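You operate a simulated robot arm through the tools that you are given. There is no shell and no other tool.

The job below is to be done with a simulated robot arm. You get a single attempt, and the scene is never put back.

## Task
Start a new core on the table winder and wind 5 metres.
Fine: core on the spindle, chuck shut, orange clip on the yellow catch; brake on again at the end. Set down upright: orange tape clip.

Only the result counts: the job must be done as asked and must still hold three seconds after the hand-in. Knocking over, shifting, dropping, spilling or breaking anything else fails it.

## Robot
A 6-joint arm with a two-finger parallel gripper, fixed in place. Base frame: the origin is on the floor under the middle of its stand, x ahead of it, y to its left, z up; the work surface is at about z = 812. Readings come in mm, degrees, newtons and seconds.
With the tool pointing down near the work surface it reaches from about 240 to 640 mm from the base axis. Its first joint turns from -66.0 to 66.0 degrees. Payload 2.7 kg.
The TCP is the grasp point between the finger pads, 23 mm short of the fingertips. In the tool frame z runs along the fingers and y along their closing line. The gripper opens to 94 mm. The fingers are 38 mm wide and 10 mm thick; the gripper's body (54 by 96 mm) begins 39 mm behind the TCP.
Orientation is that of the tool frame in the base frame, as a unit quaternion [x, y, z, w]. With the fingers straight down and closing along the base's y, the tool's x points along the base's -x, its y along +y and its z along -z.

## Interface
- The arm moves only by the tool arm_command. Its argument "commands" is a list of rows, each an object of numbers (a shift or turn left out is 0, a gripper value left out holds the last): "tx", "ty", "tz": the shift along the tool's x, y, z in mm; "wx", "wy", "wz": the turn, a rotation vector about the tool's x, y, z in degrees. In form: [{"tx": .., "ty": .., "tz": .., "wx": .., "wy": .., "wz": ..}, ...]. A call has 1 to 20 rows; each row is the pose to reach, as a shift and turn from the pose commanded when the call began, along the tool's axes at that moment. "grip" is the finger opening in mm, from 0 to 94, set as the call begins (left out, the last holds). Each row takes 0.2 s and may step no farther than 50 mm and 8.6 degrees from the row before; otherwise, or with a gripper value out of range, the whole call is refused. A pose out of reach is approached as far as the arm can. The call stops where the force on the tool passes 80 N (or 10 N more than at its start, if that is more) or the arm is blocked; 0.2 s more then pass. Each finger travels about 45 mm/s and halts on what it meets, pressing with about 36 N; the grip force reading is that of the motor and also rises with nothing between the fingers. The clock runs only during rows and for 0.2 s after the last one: add rows that repeat a pose to give the fingers time. It gives the time, the measured TCP pose, the force on the tool (base axes), the opening and the grip force at its end, in the units of the frame above (readings bear some noise), with the torque about the TCP (base axes, N m) and any sound that the robot's microphone picked up, and new pictures: "pictures" is both (left out), scene, wrist or none.
- Cameras (640 x 400 px; columns grow to the right, rows downward): "scene" is fixed at [65.5, -422.2, 1415.9]; the picture's right is [0.87, -0.50, 0.00], its down [-0.23, -0.40, -0.89] and it looks along [0.44, 0.77, -0.46] (base axes); focal length 318 px, centre (320, 200). "wrist" rides on the gripper at [86, 16, -74] in the tool frame; the picture's right is [-0.18, 0.98, 0.00], its down [-0.58, -0.11, -0.81] and it looks along [-0.79, -0.15, 0.59] (tool axes); focal length 243 px, centre (320, 200). There is no depth. A picture from a camera that has moved, and an enlarged one, comes with that camera's place and axes in the base frame and with its lens.
- enlarge(camera, box): a new picture of the part [left, top, right, bottom] of that camera's present view, enlarged. It takes no simulated time.
- job_done(): hands the job in; it is judged then, once.

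Places have to be worked out from the pictures, the camera data and where the tool is seen. Open the gripper and draw the arm clear of the work before you hand the job in, unless the task says otherwise.

The tools are called as name(argument=value, ...) on one line, values as JSON. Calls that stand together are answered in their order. arm_command: Moves the arm, as the interface text tells. Its arguments: {"type":"object","properties":{"commands":{"type":"array"},"grip":{"type":"number"},"pictures":{"type":"string","enum":["both","scene","wrist","none"]}},"required":["commands"]} The other tools are called the same way: enlarge (camera, box) takes an enlarged picture of a part of a camera's view; job_done () hands the job in.

At the start:

```text
time_s: 0.0
ee_pos: [337.8, 253.7, 1230.3]
tool_rot: [0.0, 1.0, 0.0, 0.0]
contact_force: [0.9, 0.3, 0.5]
torque: [-0.02, -0.02, -0.01]
grip_width: 94.0
gripper_force: 0.0
```

scene: 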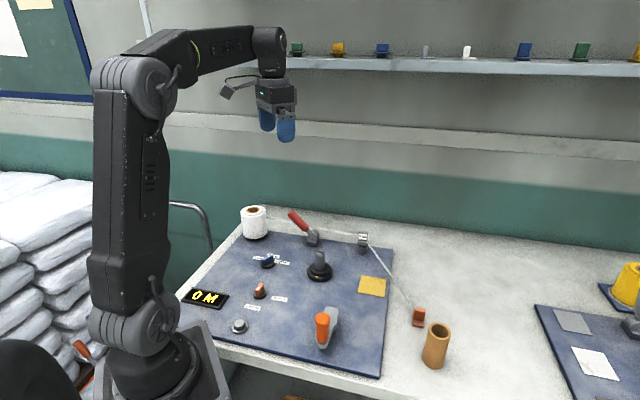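
wrist: 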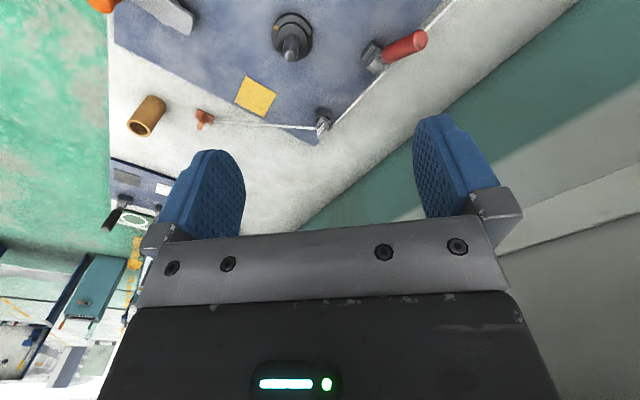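

The scene shows a winder board with a spindle, red brake lever, switches, display, orange-handled chuck lever, core tube and orange clip on a tape. I'll enlarge parts of the view before moving.

enlarge(camera="scene", box=[170, 195, 330, 295])

enlarge(camera="scene", box=[290, 195, 450, 295])

enlarge(camera="scene", box=[170, 270, 330, 370])

enlarge(camera="scene", box=[300, 280, 460, 380])

enlarge(camera="scene", box=[520, 250, 640, 400])

enlarge(camera="wrist", box=[90, 0, 450, 240])

```text
4.00 times, centred on (250, 245) of scene
camera zoom: at [65.5, -422.2, 1415.9], right [0.87, -0.5, 0.0], down [-0.23, -0.4, -0.89], along [0.44, 0.77, -0.46], focal length 1272 px, centre (600, 20)
```

zoom: 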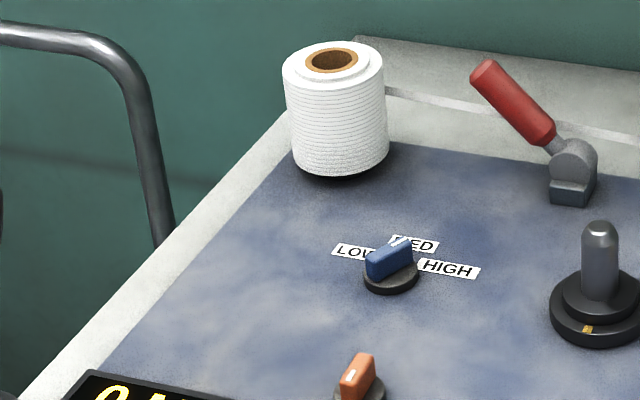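

```text
4.00 times, centred on (370, 245) of scene
camera zoom: at [65.5, -422.2, 1415.9], right [0.87, -0.5, 0.0], down [-0.23, -0.4, -0.89], along [0.44, 0.77, -0.46], focal length 1272 px, centre (120, 20)
```

zoom: 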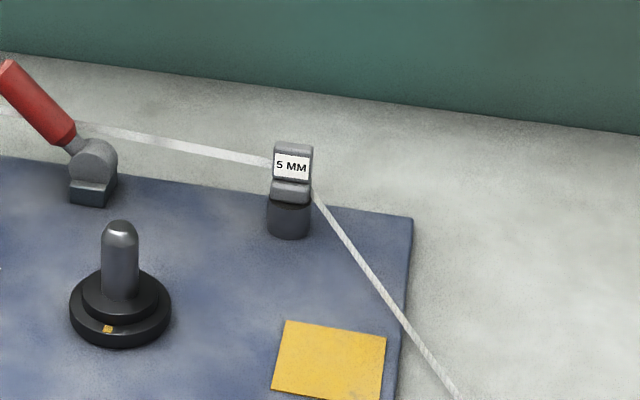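

```text
4.00 times, centred on (250, 320) of scene
camera zoom: at [65.5, -422.2, 1415.9], right [0.87, -0.5, 0.0], down [-0.23, -0.4, -0.89], along [0.44, 0.77, -0.46], focal length 1272 px, centre (600, -280)
```

zoom: 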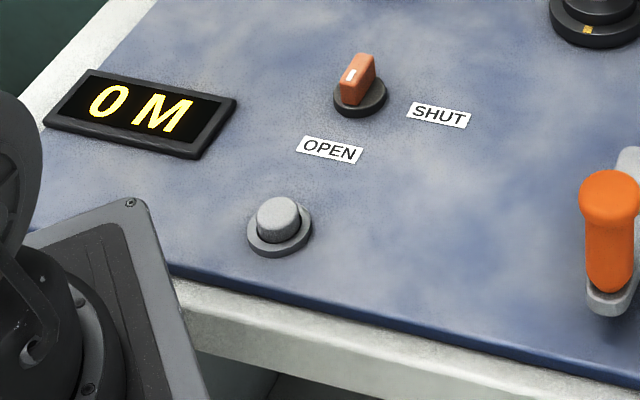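

```text
4.00 times, centred on (380, 330) of scene
camera zoom: at [65.5, -422.2, 1415.9], right [0.87, -0.5, 0.0], down [-0.23, -0.4, -0.89], along [0.44, 0.77, -0.46], focal length 1272 px, centre (80, -320)
```

zoom: 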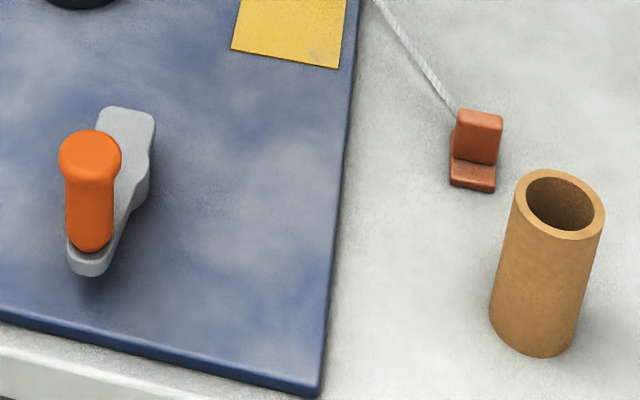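

```text
2.67 times, centred on (580, 325) of scene
camera zoom: at [65.5, -422.2, 1415.9], right [0.87, -0.5, 0.0], down [-0.23, -0.4, -0.89], along [0.44, 0.77, -0.46], focal length 848 px, centre (-373, -133)
```

zoom: 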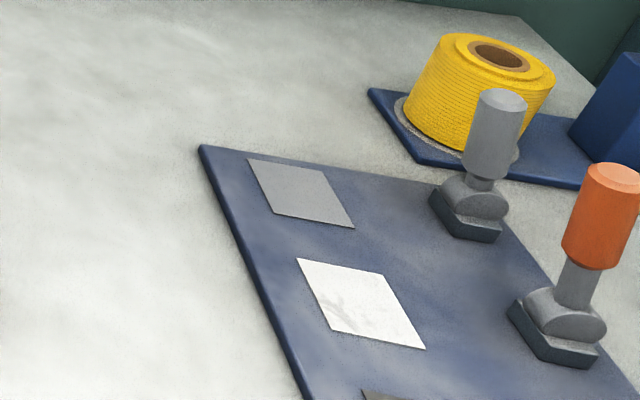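

```text
1.67 times, centred on (270, 120) of wrist
camera zoom: at [253.0, 271.1, 1303.6], right [0.18, 0.98, 0.0], down [0.58, -0.11, 0.81], along [0.79, -0.15, -0.59], focal length 404 px, centre (403, 333)
```

zoom: 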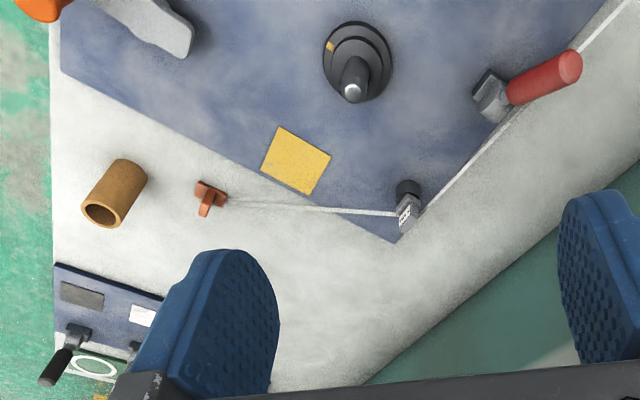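

Positions estimated from the scene: spindle ≈(411,180), core ≈(486,-162), clip ≈(525,-80), yellow pad ≈(511,73), crank handle ≈(303,-17), chuck knob ≈(238,188), brake lever ≈(466,320). I'll move to a closer, free viewpoint above the board to look with the wrist camera.

arm_command(commands=[{"tx": 15, "ty": -22, "tz": 25}, {"tx": 30, "ty": -44, "tz": 50}, {"tx": 45, "ty": -66, "tz": 75}, {"tx": 60, "ty": -88, "tz": 100}, {"tx": 75, "ty": -110, "tz": 125}, {"tx": 88, "ty": -134, "tz": 150}], pictures="both")

```text
time_s: 1.4
ee_pos: [251.0, 118.6, 1081.7]
tool_rot: [-0.001, 1.0, 0.0, 0.001]
contact_force: [0.8, -0.4, 0.3]
torque: [0.05, 0.03, 0.06]
grip_width: 94.1
gripper_force: 0.0
camera wrist: at [165.3, 135.7, 1154.9], right [0.18, 0.98, 0.0], down [0.58, -0.11, 0.81], along [0.79, -0.15, -0.59], focal length 243 px, centre (320, 200)
```

scene: 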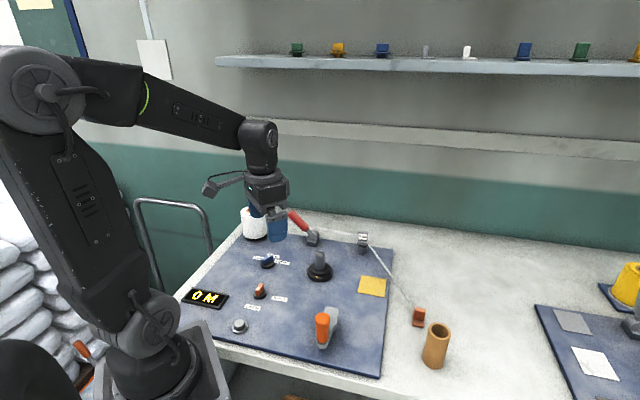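
wrist: 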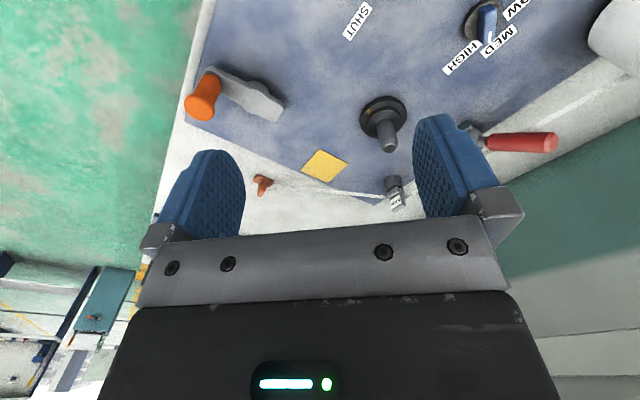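

The camera now sees the board well. I'll enlarge the crank/spindle region and the knobs in both views.

enlarge(camera="wrist", box=[170, 40, 410, 200])

enlarge(camera="wrist", box=[330, 0, 640, 200])

enlarge(camera="scene", box=[220, 245, 300, 345])

enlarge(camera="scene", box=[300, 240, 350, 290])

enlarge(camera="scene", box=[400, 295, 440, 335])

```text
2.50 times, centred on (290, 120) of wrist
camera zoom: at [165.3, 135.7, 1154.9], right [0.18, 0.98, 0.0], down [0.58, -0.11, 0.81], along [0.79, -0.15, -0.59], focal length 606 px, centre (395, 400)
```

zoom: 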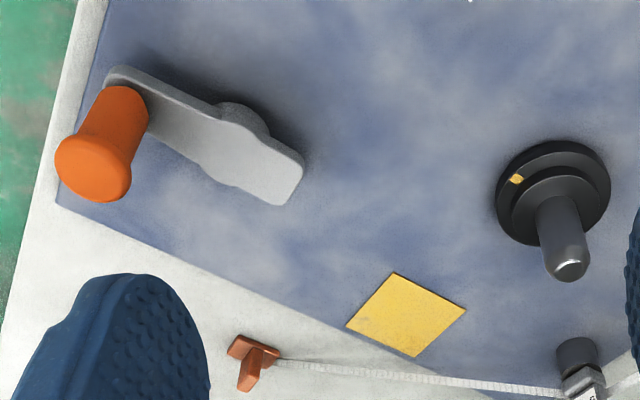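

```text
2.00 times, centred on (485, 100) of wrist
camera zoom: at [165.3, 135.7, 1154.9], right [0.18, 0.98, 0.0], down [0.58, -0.11, 0.81], along [0.79, -0.15, -0.59], focal length 485 px, centre (-10, 400)
```

zoom: 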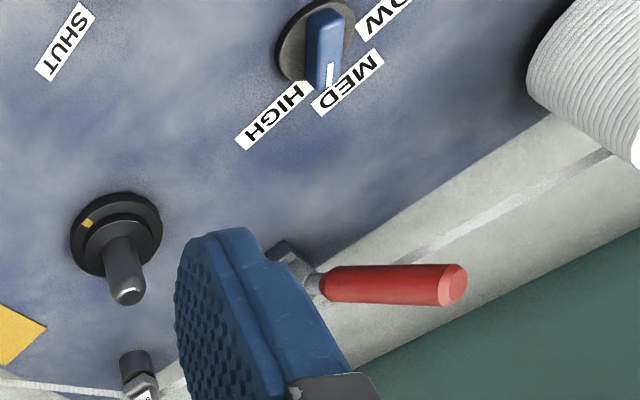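

```text
4.00 times, centred on (260, 295) of scene
camera zoom: at [65.5, -422.2, 1415.9], right [0.87, -0.5, 0.0], down [-0.23, -0.4, -0.89], along [0.44, 0.77, -0.46], focal length 1272 px, centre (560, -180)
```

zoom: 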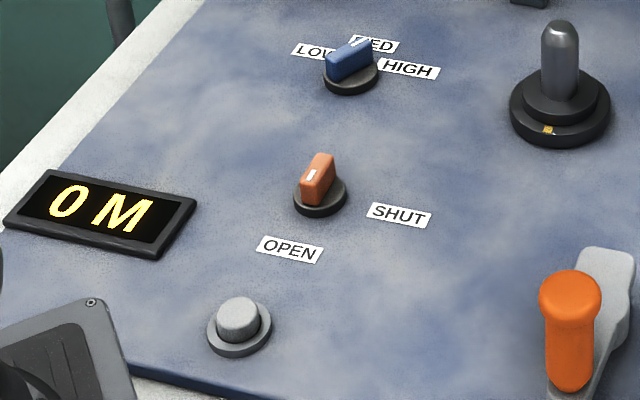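

```text
8.00 times, centred on (325, 265) of scene
camera zoom: at [65.5, -422.2, 1415.9], right [0.87, -0.5, 0.0], down [-0.23, -0.4, -0.89], along [0.44, 0.77, -0.46], focal length 2543 px, centre (280, -320)
```

zoom: 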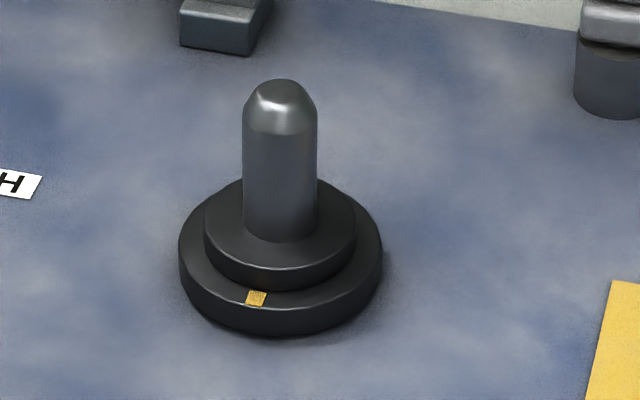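

```text
10.00 times, centred on (420, 315) of scene
camera zoom: at [65.5, -422.2, 1415.9], right [0.87, -0.5, 0.0], down [-0.23, -0.4, -0.89], along [0.44, 0.77, -0.46], focal length 3179 px, centre (-680, -950)
```

zoom: 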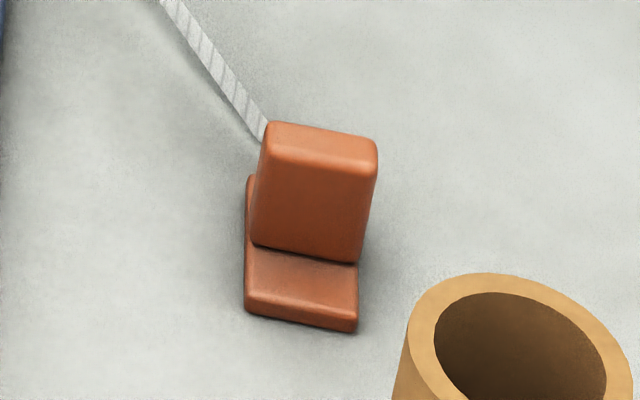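

The clip has a foot plate with an upright tab, the chuck knob seems to be on OPEN, and the arm with the orange grip is a hand crank. I'll go above the core to locate it accurately.

arm_command(commands=[{"tx": -24, "ty": -28, "tz": 6}, {"tx": -47, "ty": -56, "tz": 12}, {"tx": -71, "ty": -84, "tz": 18}, {"tx": -94, "ty": -112, "tz": 24}, {"tx": -118, "ty": -140, "tz": 30}, {"tx": -141, "ty": -168, "tz": 36}, {"tx": -165, "ty": -196, "tz": 42}, {"tx": -188, "ty": -224, "tz": 48}, {"tx": -212, "ty": -252, "tz": 54}, {"tx": -235, "ty": -280, "tz": 60}])

```text
time_s: 3.6
ee_pos: [487.0, -158.5, 1019.0]
tool_rot: [0.0, 1.0, -0.001, 0.001]
contact_force: [0.1, 0.4, 0.0]
torque: [0.01, 0.01, -0.01]
grip_width: 93.7
gripper_force: 0.0
camera wrist: at [401.2, -142.8, 1093.3], right [0.18, 0.98, 0.0], down [0.58, -0.11, 0.81], along [0.79, -0.15, -0.59], focal length 243 px, centre (320, 200)
```

scene: 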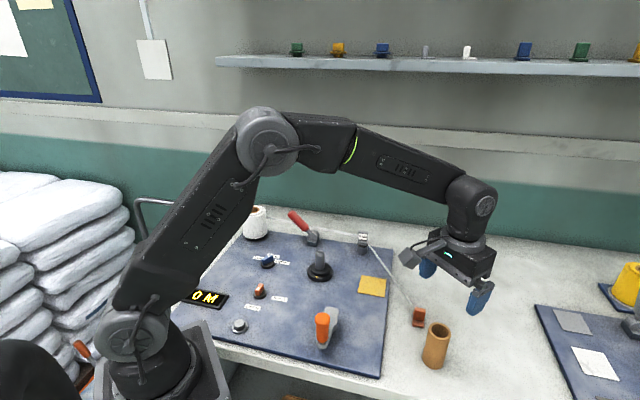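
wrist: 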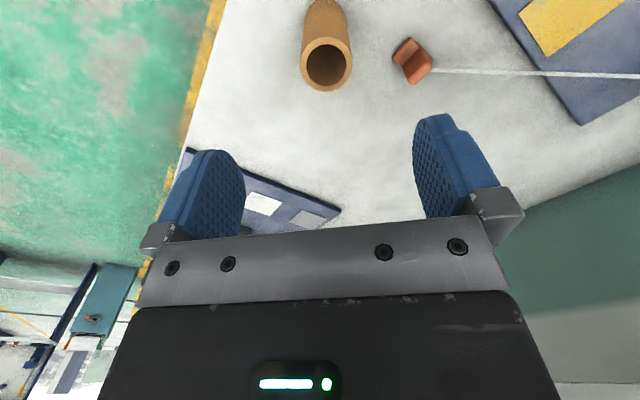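

The core sits almost under the TCP; I'll enlarge it to measure its axis.

enlarge(camera="wrist", box=[272, 0, 432, 100])

enlarge(camera="scene", box=[400, 280, 480, 380])

```text
4.00 times, centred on (352, 50) of wrist
camera zoom: at [401.2, -142.8, 1093.3], right [0.18, 0.98, 0.0], down [0.58, -0.11, 0.81], along [0.79, -0.15, -0.59], focal length 970 px, centre (192, 800)
```

zoom: 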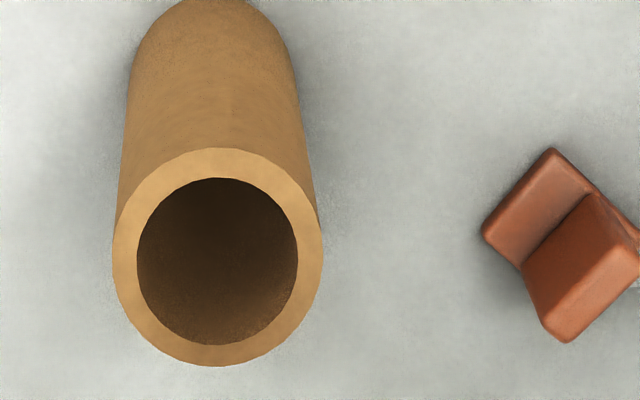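

```text
4.00 times, centred on (440, 330) of scene
camera zoom: at [65.5, -422.2, 1415.9], right [0.87, -0.5, 0.0], down [-0.23, -0.4, -0.89], along [0.44, 0.77, -0.46], focal length 1272 px, centre (-160, -320)
```

zoom: 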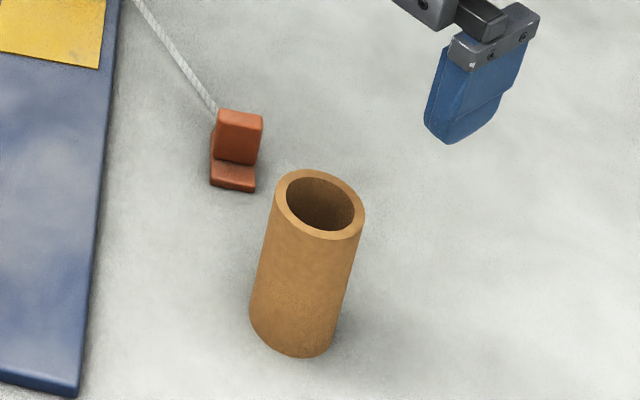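

Triangulating both views puts the core's axis at ≈(493,-155), top z≈890, diameter ≈43. I'll descend with open fingers around it, without closing yet.

arm_command(commands=[{"tx": -5, "ty": 3.5, "tz": 30}, {"tx": -5, "ty": 3.5, "tz": 60}, {"tx": -5, "ty": 3.5, "tz": 90}, {"tx": -5, "ty": 3.5, "tz": 115}, {"tx": -5, "ty": 3.5, "tz": 135}, {"tx": -5, "ty": 3.5, "tz": 150}])

```text
time_s: 5.0
ee_pos: [491.4, -155.9, 869.3]
tool_rot: [0.0, 1.0, 0.0, 0.0]
contact_force: [0.1, -0.2, 0.2]
torque: [0.01, -0.01, -0.03]
grip_width: 94.1
gripper_force: 0.1
camera wrist: at [405.3, -139.6, 943.1], right [0.18, 0.98, 0.0], down [0.58, -0.11, 0.81], along [0.79, -0.15, -0.59], focal length 243 px, centre (320, 200)
```

scene: 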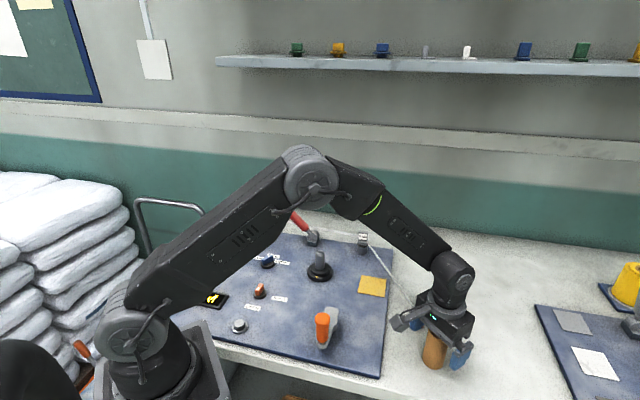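
wrist: 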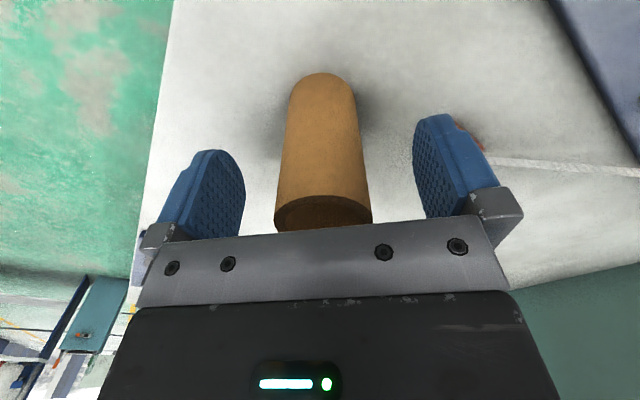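

The fingers straddle the core without contact. I'll close on it and let the fingers settle.

arm_command(commands=[{"ty": 1.5}, {"ty": 1.5}, {"ty": 1.5}, {"ty": 1.5}, {"ty": 1.5}], grip=34)

```text
time_s: 6.2
ee_pos: [490.8, -154.2, 869.5]
tool_rot: [0.0, 1.0, 0.0, -0.001]
contact_force: [-0.2, 0.6, -0.7]
torque: [-0.03, -0.01, 0.02]
grip_width: 40.8
gripper_force: 36.3
camera wrist: at [405.3, -137.8, 943.6], right [0.18, 0.98, 0.0], down [0.58, -0.11, 0.81], along [0.79, -0.15, -0.59], focal length 243 px, centre (320, 200)
```

scene: 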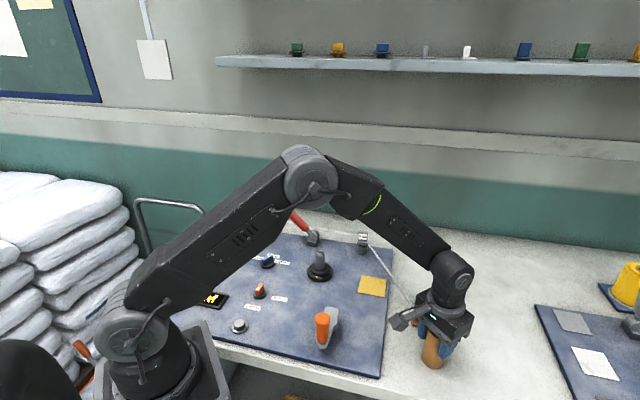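
wrist: 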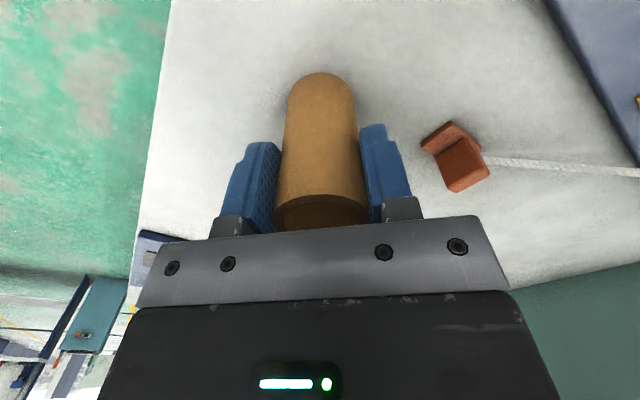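

The grip reads 40.8 mm at 36 N, so the core is held with its bottom 57.5 mm below the TCP. I'll lift it straight up and carry it to a spot beside the spindle for a fix.

arm_command(commands=[{"tz": -20}, {"tz": -50}, {"tz": -90}, {"tz": -135}, {"tx": 12, "ty": 33, "tz": -141}, {"tx": 24, "ty": 70, "tz": -141}, {"tx": 38, "ty": 110, "tz": -141}, {"tx": 52, "ty": 150, "tz": -141}, {"tx": 66, "ty": 190, "tz": -141}, {"tx": 80, "ty": 230, "tz": -141}, {"tx": 91, "ty": 264, "tz": -141}, {"tx": 91, "ty": 264, "tz": -141}])

```text
time_s: 8.8
ee_pos: [398.4, 109.7, 1011.6]
tool_rot: [0.0, 1.0, 0.0, 0.001]
contact_force: [-0.2, 0.5, 0.0]
torque: [-0.01, -0.01, 0.01]
grip_width: 40.8
gripper_force: 35.9
camera wrist: at [312.4, 126.0, 1085.6], right [0.18, 0.98, 0.0], down [0.58, -0.11, 0.81], along [0.79, -0.15, -0.59], focal length 243 px, centre (320, 200)
```

scene: 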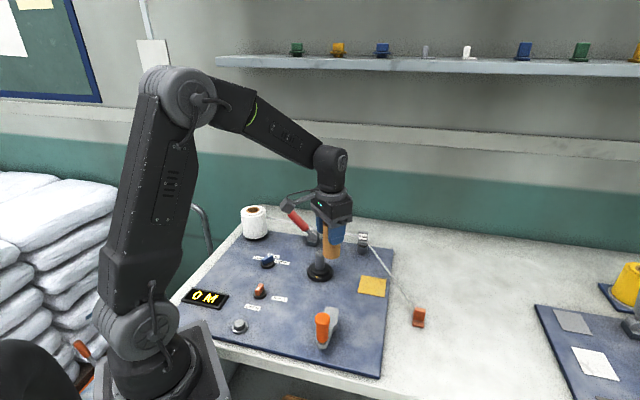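
wrist: 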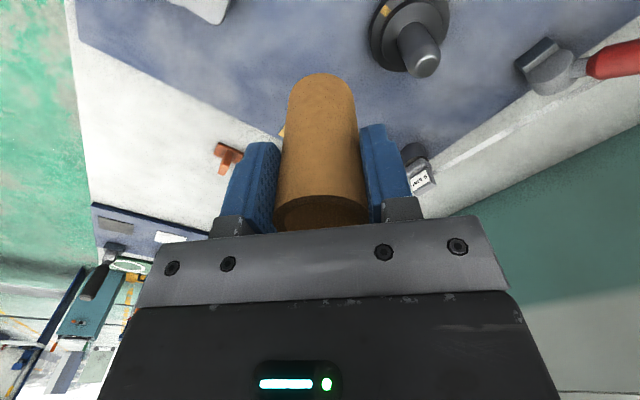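

enlarge(camera="wrist", box=[340, 0, 500, 100])

enlarge(camera="wrist", box=[480, 0, 640, 100])

enlarge(camera="wrist", box=[240, 50, 400, 250])

```text
4.00 times, centred on (420, 50) of wrist
camera zoom: at [312.4, 126.0, 1085.6], right [0.18, 0.98, 0.0], down [0.58, -0.11, 0.81], along [0.79, -0.15, -0.59], focal length 970 px, centre (-80, 800)
```

zoom: 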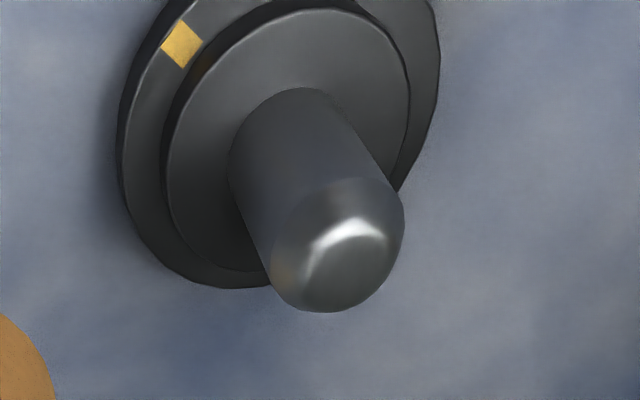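

```text
4.00 times, centred on (560, 50) of wrist
camera zoom: at [312.4, 126.0, 1085.6], right [0.18, 0.98, 0.0], down [0.58, -0.11, 0.81], along [0.79, -0.15, -0.59], focal length 970 px, centre (-640, 800)
```

zoom: 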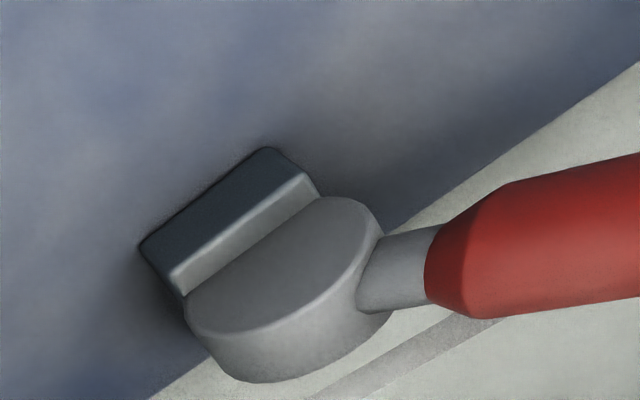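

```text
2.00 times, centred on (320, 150) of wrist
camera zoom: at [312.4, 126.0, 1085.6], right [0.18, 0.98, 0.0], down [0.58, -0.11, 0.81], along [0.79, -0.15, -0.59], focal length 485 px, centre (320, 300)
```

zoom: 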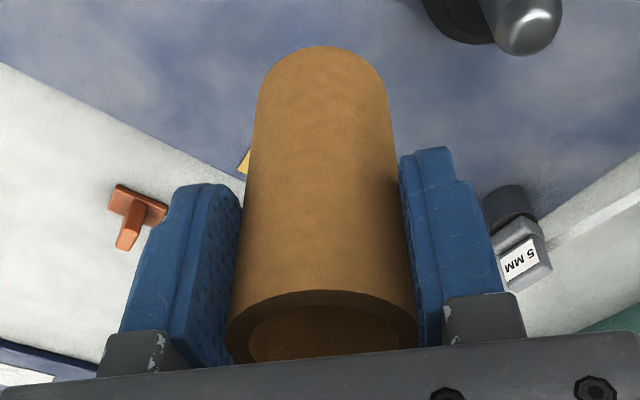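

Spindle axis fixes to ≈(413.5,190), tip z≈895; the core hangs about on the TCP axis. I'll move above the spindle with the core bottom ~9 mm above the tip and check in both views.

arm_command(commands=[{"tx": -5, "ty": 26}, {"tx": -11, "ty": 53}, {"tx": -16, "ty": 79.3}, {"tx": -16, "ty": 79.3, "tz": 20}, {"tx": -16, "ty": 79.3, "tz": 40}, {"tx": -16, "ty": 79.3, "tz": 50}, {"tx": -16, "ty": 79.3, "tz": 50}])

enlarge(camera="scene", box=[280, 205, 360, 285])

enlarge(camera="wrist", box=[240, 0, 400, 100])

```text
time_s: 10.4
ee_pos: [416.2, 189.6, 962.5]
tool_rot: [-0.001, 1.0, 0.0, 0.0]
contact_force: [0.6, 0.7, -0.7]
torque: [-0.02, 0.0, 0.02]
grip_width: 40.9
gripper_force: 36.2
camera wrist: at [330.4, 205.9, 1035.3], right [0.18, 0.98, 0.0], down [0.58, -0.11, 0.81], along [0.79, -0.15, -0.59], focal length 243 px, centre (320, 200)
```

scene: 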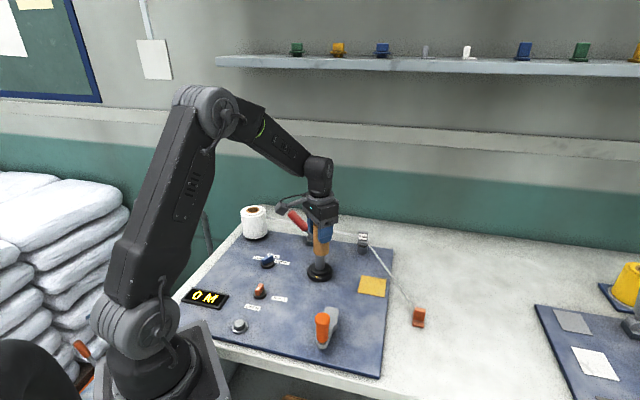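
wrist: 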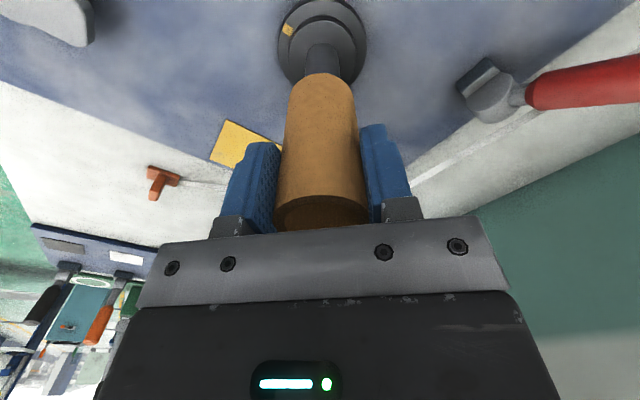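

```text
5.00 times, centred on (320, 245) of scene
camera zoom: at [65.5, -422.2, 1415.9], right [0.87, -0.5, 0.0], down [-0.23, -0.4, -0.89], along [0.44, 0.77, -0.46], focal length 1590 px, centre (320, -25)
```

zoom: 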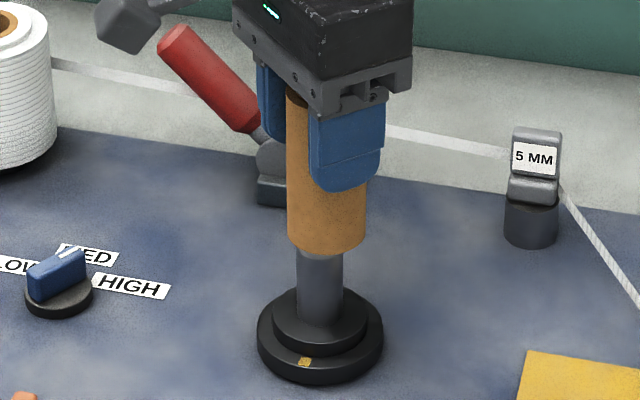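

```text
4.00 times, centred on (320, 50) of wrist
camera zoom: at [330.4, 205.9, 1035.3], right [0.18, 0.98, 0.0], down [0.58, -0.11, 0.81], along [0.79, -0.15, -0.59], focal length 970 px, centre (320, 800)
```

zoom: 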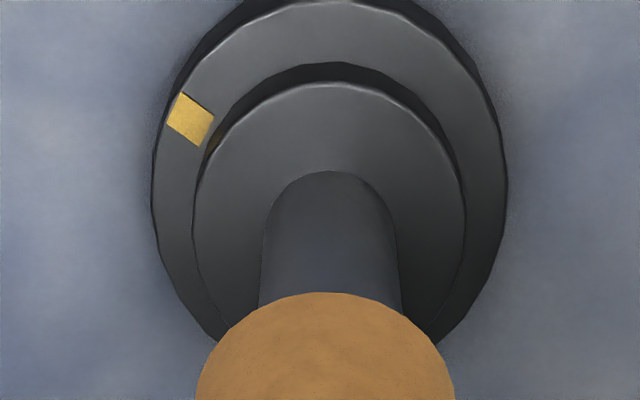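

The scene view shows the core ~4 mm off to the camera's right of the spindle axis, and the wrist view ~1 mm left. I'll correct by (-3.6,+1.9) mm and recheck before lowering.

arm_command(commands=[{"tx": 3.6, "ty": 1.9}, {"tx": 3.6, "ty": 1.9}], pictures="none")

enlarge(camera="scene", box=[300, 225, 340, 285])

enlarge(camera="wrist", box=[240, 0, 400, 100])

```text
time_s: 11.0
ee_pos: [411.7, 191.1, 962.0]
tool_rot: [0.0, 1.0, 0.0, 0.0]
contact_force: [-0.4, 0.6, -0.8]
torque: [0.01, -0.06, 0.02]
grip_width: 40.8
gripper_force: 36.1
```

```text
6.67 times, centred on (320, 255) of scene
camera zoom: at [65.5, -422.2, 1415.9], right [0.87, -0.5, 0.0], down [-0.23, -0.4, -0.89], along [0.44, 0.77, -0.46], focal length 2119 px, centre (320, -167)
```

zoom: 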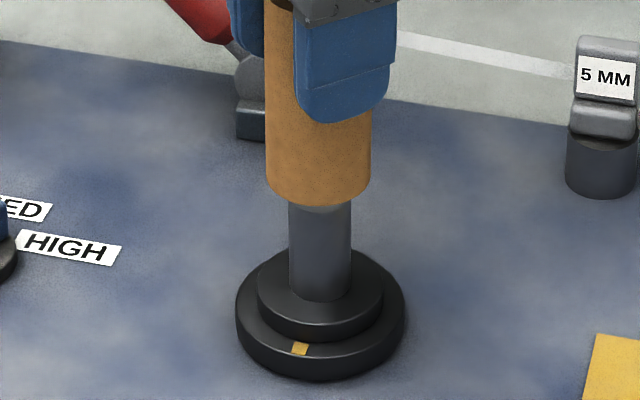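

```text
4.00 times, centred on (320, 50) of wrist
camera zoom: at [326.5, 207.6, 1035.7], right [0.18, 0.98, 0.0], down [0.58, -0.11, 0.81], along [0.79, -0.15, -0.59], focal length 970 px, centre (320, 800)
```

zoom: 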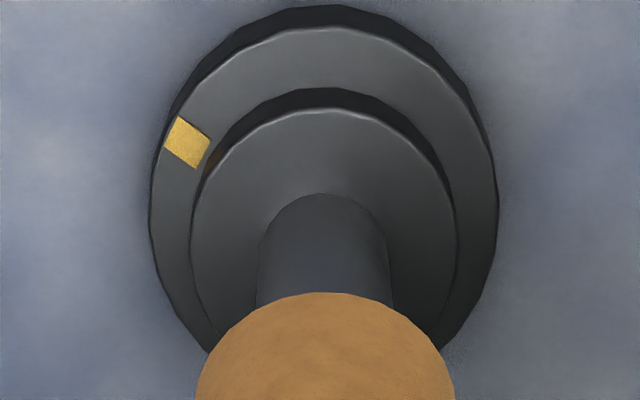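

Aligned within about 1 mm. I'll lower the core over the spindle in small steps, stopping short of the collar.

arm_command(commands=[{"tx": -0.6, "tz": 8}, {"tx": -0.6, "tz": 16}, {"tx": -0.6, "tz": 24}, {"tx": -0.6, "tz": 32}, {"tx": -0.6, "tz": 40}, {"tx": -0.6, "tz": 46}, {"tx": -0.6, "tz": 50}], pictures="scene")

enlarge(camera="scene", box=[300, 225, 340, 285])

```text
time_s: 12.6
ee_pos: [413.0, 191.2, 910.4]
tool_rot: [0.0, 1.0, 0.0, 0.0]
contact_force: [-0.4, 0.0, -0.4]
torque: [0.01, 0.0, 0.04]
grip_width: 40.9
gripper_force: 36.5
```

scene: 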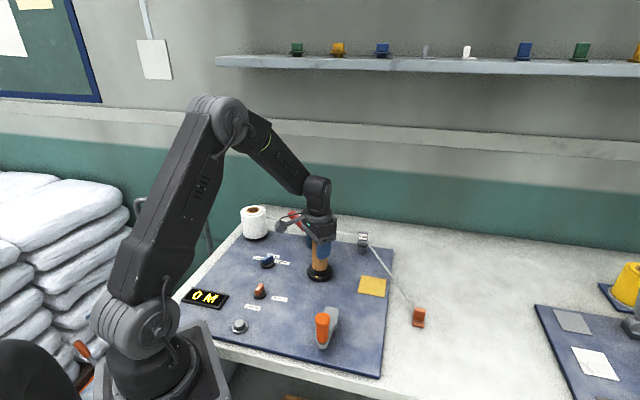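

```text
6.67 times, centred on (320, 255) of scene
camera zoom: at [65.5, -422.2, 1415.9], right [0.87, -0.5, 0.0], down [-0.23, -0.4, -0.89], along [0.44, 0.77, -0.46], focal length 2119 px, centre (320, -167)
```

zoom: 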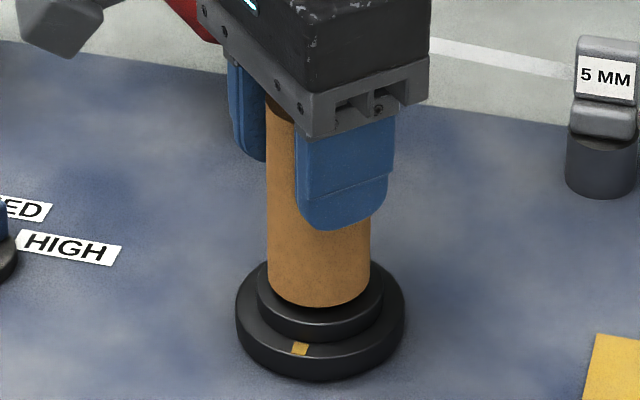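

The core encloses the spindle and its bottom is about 5 mm above the collar. I'll lower in 1–2 mm steps and watch the force.

arm_command(commands=[{"tz": 2}, {"tz": 4}, {"tz": 5}], pictures="none")

enlarge(camera="scene", box=[300, 225, 340, 285])

```text
time_s: 13.4
ee_pos: [411.9, 191.4, 907.2]
tool_rot: [0.0, 1.0, 0.001, 0.0]
contact_force: [0.0, 0.0, -0.4]
torque: [-0.02, -0.01, 0.0]
grip_width: 40.9
gripper_force: 35.7
```

```text
6.67 times, centred on (320, 255) of scene
camera zoom: at [65.5, -422.2, 1415.9], right [0.87, -0.5, 0.0], down [-0.23, -0.4, -0.89], along [0.44, 0.77, -0.46], focal length 2119 px, centre (320, -167)
```

zoom: 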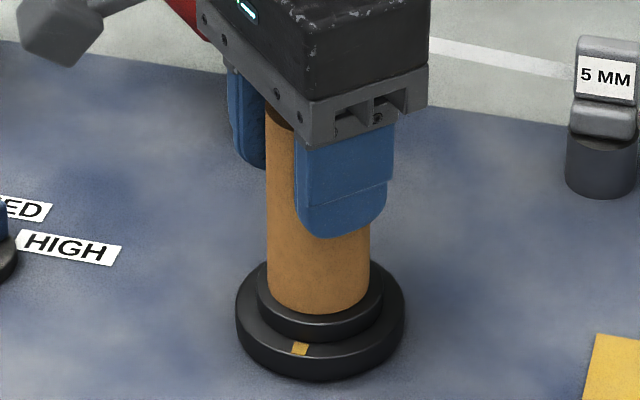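

No contact force yet; the gap looks like 1–2 mm. I'll lower further in 1 mm steps.

arm_command(commands=[{"tz": 1}, {"tz": 2}, {"tz": 3}], pictures="none")

enlarge(camera="scene", box=[300, 225, 340, 285])

```text
time_s: 14.2
ee_pos: [412.4, 192.6, 905.3]
tool_rot: [0.0, 1.0, 0.002, 0.002]
contact_force: [-12.7, -2.2, 35.6]
torque: [-0.17, 0.23, -0.05]
grip_width: 41.0
gripper_force: 35.8
```

```text
6.67 times, centred on (320, 255) of scene
camera zoom: at [64.7, -422.4, 1415.9], right [0.87, -0.5, 0.0], down [-0.23, -0.4, -0.89], along [0.44, 0.77, -0.46], focal length 2119 px, centre (320, -167)
```

zoom: 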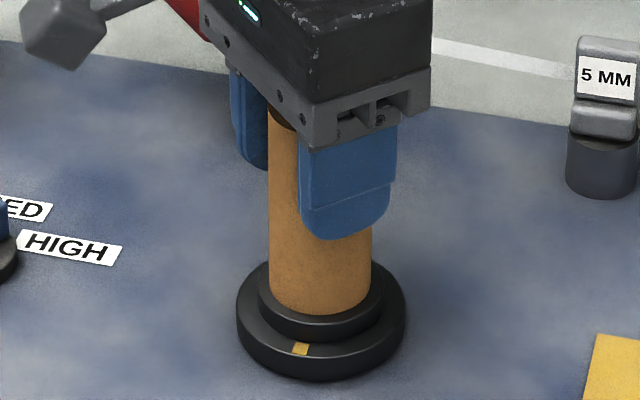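

The core bottomed on the collar (36 N). I'll relieve the force by about 2 mm and open the fingers moderately.

arm_command(commands=[{"tz": -1}, {"tz": -2}], pictures="none")

arm_command(commands=[{}, {}, {}], grip=70, pictures="both")

```text
time_s: 14.8
ee_pos: [413.3, 190.9, 904.6]
tool_rot: [0.001, 1.0, 0.001, 0.004]
contact_force: [-0.1, 1.2, 19.7]
torque: [0.05, -0.37, -0.02]
grip_width: 40.9
gripper_force: 35.9
```

```text
time_s: 15.6
ee_pos: [413.5, 190.4, 904.8]
tool_rot: [0.001, 1.0, 0.001, 0.001]
contact_force: [0.1, 0.0, -0.5]
torque: [0.02, 0.0, 0.02]
grip_width: 70.1
gripper_force: 0.0
camera wrist: at [326.9, 207.5, 978.2], right [0.18, 0.98, 0.0], down [0.58, -0.11, 0.81], along [0.79, -0.15, -0.59], focal length 243 px, centre (320, 200)
```

scene: 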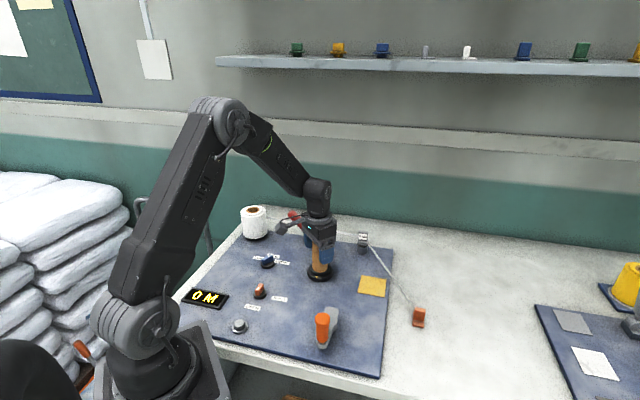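
wrist: 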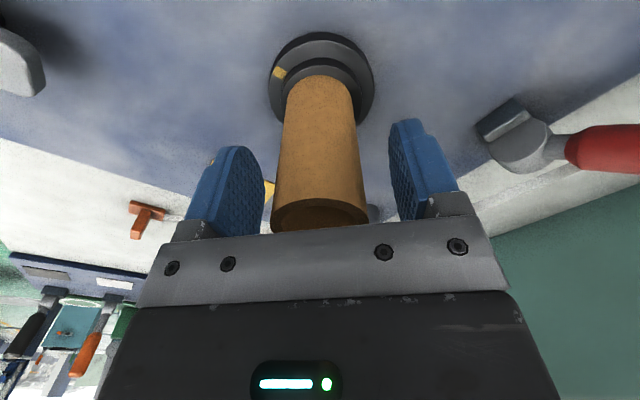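

The core stands on the spindle. I'll raise straight up and then move over the chuck knob for a close look.

arm_command(commands=[{"tz": -20}, {"tz": -50}, {"tz": -85}, {"tz": -105}, {"tx": 40, "tz": -105}, {"tx": 85, "tz": -105}, {"tx": 130, "tz": -105}, {"tx": 165, "tz": -105}, {"tx": 165, "tz": -70}, {"tx": 165, "tz": -45}])

enlarge(camera="wrist", box=[240, 0, 400, 100])

enlarge(camera="scene", box=[300, 225, 340, 285])

```text
time_s: 17.8
ee_pos: [248.2, 190.0, 948.3]
tool_rot: [0.0, 1.0, 0.0, 0.001]
contact_force: [-0.1, 0.1, 0.2]
torque: [0.01, -0.01, 0.03]
grip_width: 70.3
gripper_force: 0.0
camera wrist: at [162.3, 206.7, 1021.8], right [0.18, 0.98, 0.0], down [0.58, -0.11, 0.81], along [0.79, -0.15, -0.59], focal length 243 px, centre (320, 200)
```

scene: 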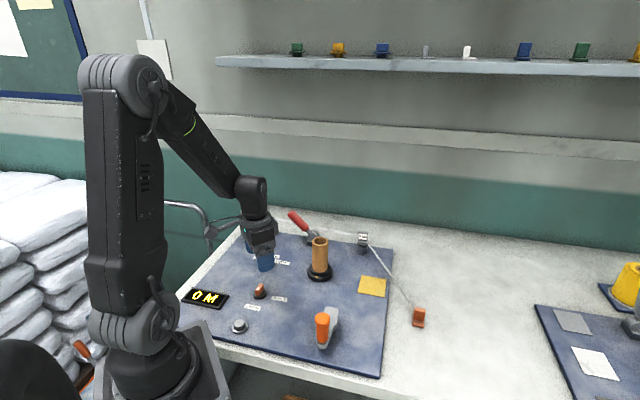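
wrist: 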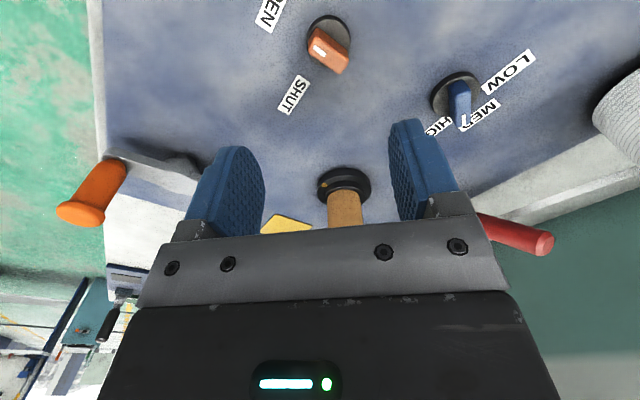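

```text
4.00 times, centred on (320, 50) of wrist
camera zoom: at [162.3, 206.7, 1021.8], right [0.18, 0.98, 0.0], down [0.58, -0.11, 0.81], along [0.79, -0.15, -0.59], focal length 970 px, centre (320, 800)
```

zoom: 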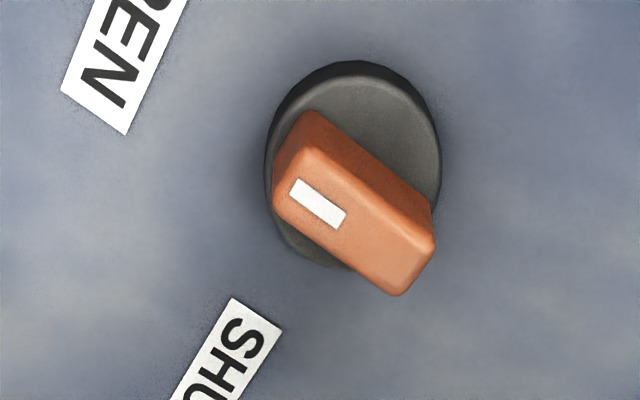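

```text
6.67 times, centred on (320, 255) of scene
camera zoom: at [65.4, -422.2, 1415.9], right [0.87, -0.5, 0.0], down [-0.23, -0.4, -0.89], along [0.44, 0.77, -0.46], focal length 2119 px, centre (320, -167)
```

zoom: 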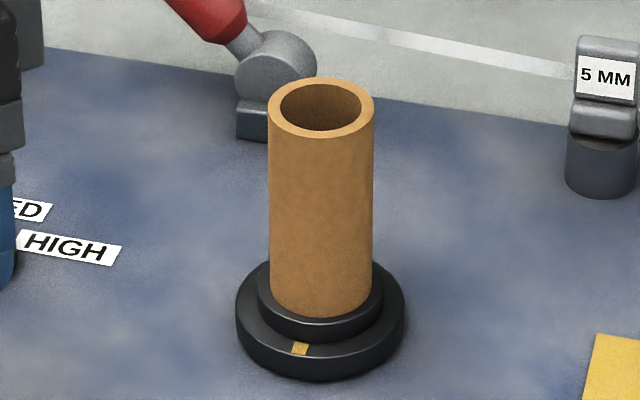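

The chuck knob centre is ≈(236,199), bar 26×10 mm, its mark pointing at OPEN (direction ≈ −133°); SHUT lies ≈90° counter-clockwise seen from above. I'll turn the tool by +47° (seen from above) over it and come down to z≈895.

arm_command(commands=[{"tx": 2, "ty": 1.5, "tz": 8, "wz": -8}, {"tx": 4, "ty": 3, "tz": 17, "wz": -16}, {"tx": 6, "ty": 4.5, "tz": 26, "wz": -24}, {"tx": 8, "ty": 6, "tz": 35, "wz": -32}, {"tx": 10, "ty": 7.5, "tz": 44, "wz": -40}, {"tx": 12.3, "ty": 9, "tz": 53, "wz": -47}, {"tx": 12.3, "ty": 9, "tz": 53, "wz": -47}], grip=50)

enlarge(camera="wrist", box=[240, 50, 400, 150])

enlarge(camera="scene", box=[230, 250, 290, 310])

```text
time_s: 19.4
ee_pos: [236.0, 199.5, 896.4]
tool_rot: [-0.4, 0.917, 0.0, 0.0]
contact_force: [0.6, -0.1, 0.3]
torque: [-0.01, 0.04, -0.03]
grip_width: 50.0
gripper_force: 0.1
camera wrist: at [165.0, 147.8, 970.0], right [-0.59, 0.8, 0.0], down [0.47, 0.35, 0.81], along [0.65, 0.48, -0.59], focal length 243 px, centre (320, 200)
```

scene: 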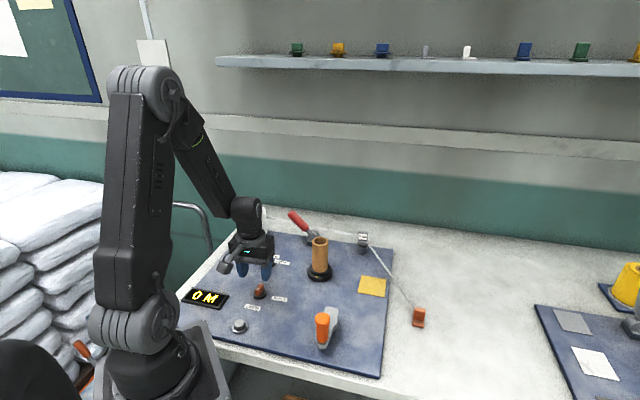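
wrist: 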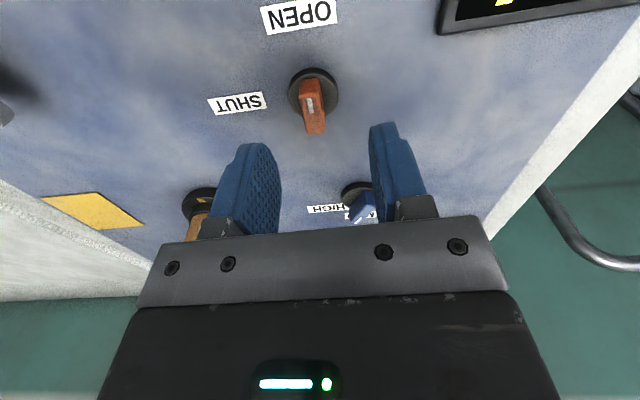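

```text
4.00 times, centred on (320, 100) of wrist
camera zoom: at [165.0, 147.8, 970.0], right [-0.59, 0.8, 0.0], down [0.47, 0.35, 0.81], along [0.65, 0.48, -0.59], focal length 970 px, centre (320, 600)
```

zoom: 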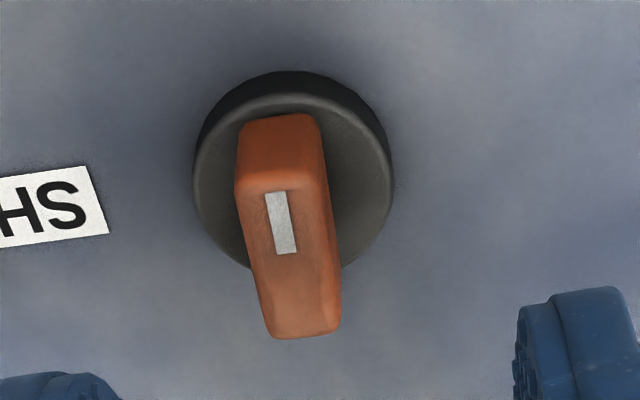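

```text
6.67 times, centred on (260, 280) of scene
camera zoom: at [65.5, -422.2, 1415.9], right [0.87, -0.5, 0.0], down [-0.23, -0.4, -0.89], along [0.44, 0.77, -0.46], focal length 2119 px, centre (720, -333)
```

zoom: 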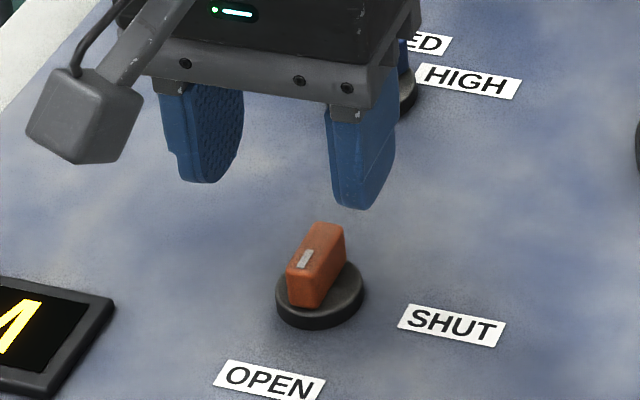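

The knob centre lies about 3 mm to the tool's +x and 3.7 mm to −y, and the bar is ~5° off my yaw. I'll correct that and descend so the tips straddle the bar.

arm_command(commands=[{"tx": 3, "ty": -3.7, "wz": 4.7}, {"tx": 3, "ty": -3.7, "tz": 15, "wz": 4.7}, {"tx": 3, "ty": -3.7, "tz": 28, "wz": 4.7}, {"tx": 3, "ty": -3.7, "tz": 36, "wz": 4.7}, {"tx": 3, "ty": -3.7, "tz": 40, "wz": 4.7}])

enlarge(camera="wrist", box=[240, 80, 400, 180])

enlarge(camera="scene", box=[230, 250, 290, 310])

```text
time_s: 20.6
ee_pos: [236.9, 194.7, 857.0]
tool_rot: [-0.361, 0.933, 0.0, 0.001]
contact_force: [0.3, 0.7, 0.2]
torque: [0.04, -0.05, 0.0]
grip_width: 49.7
gripper_force: 0.0
camera wrist: at [162.2, 149.6, 930.9], right [-0.53, 0.85, 0.0], down [0.5, 0.31, 0.81], along [0.69, 0.42, -0.59], focal length 243 px, centre (320, 200)
```

scene: 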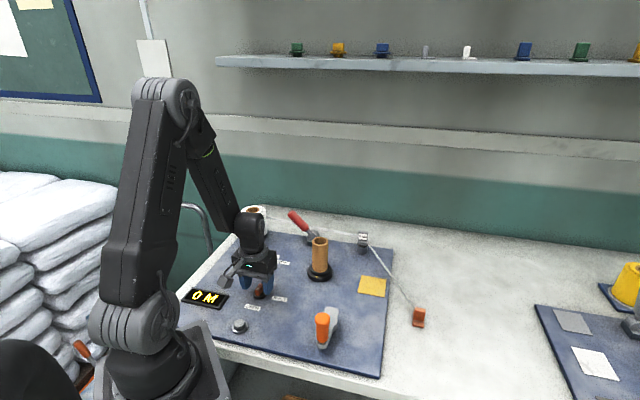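
wrist: 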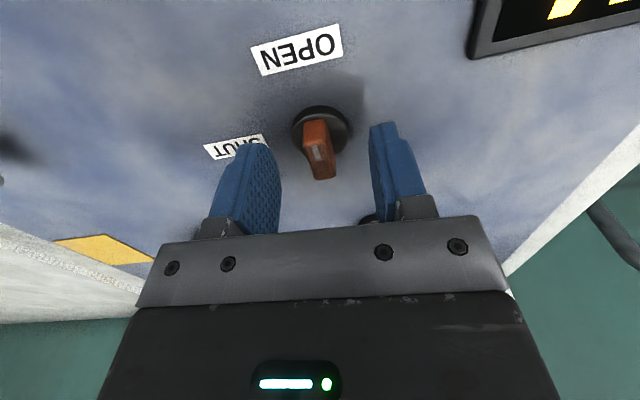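

```text
4.00 times, centred on (320, 130) of wrist
camera zoom: at [162.2, 149.6, 930.9], right [-0.53, 0.85, 0.0], down [0.5, 0.31, 0.81], along [0.69, 0.42, -0.59], focal length 970 px, centre (320, 480)
```

zoom: 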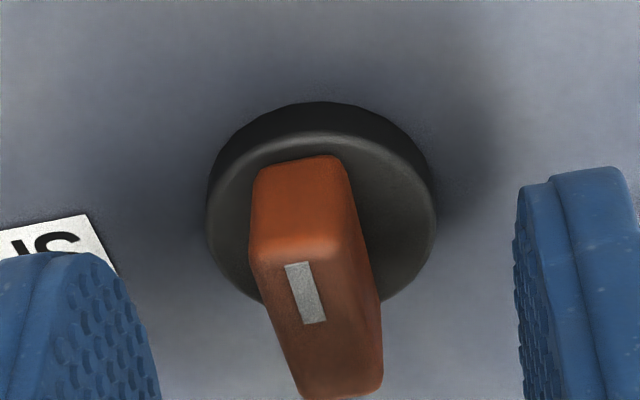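

```text
6.67 times, centred on (260, 280) of scene
camera zoom: at [65.5, -422.2, 1415.9], right [0.87, -0.5, 0.0], down [-0.23, -0.4, -0.89], along [0.44, 0.77, -0.46], focal length 2119 px, centre (720, -333)
```

zoom: 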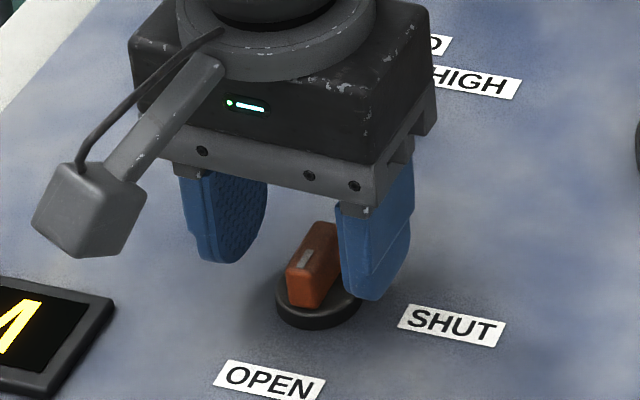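

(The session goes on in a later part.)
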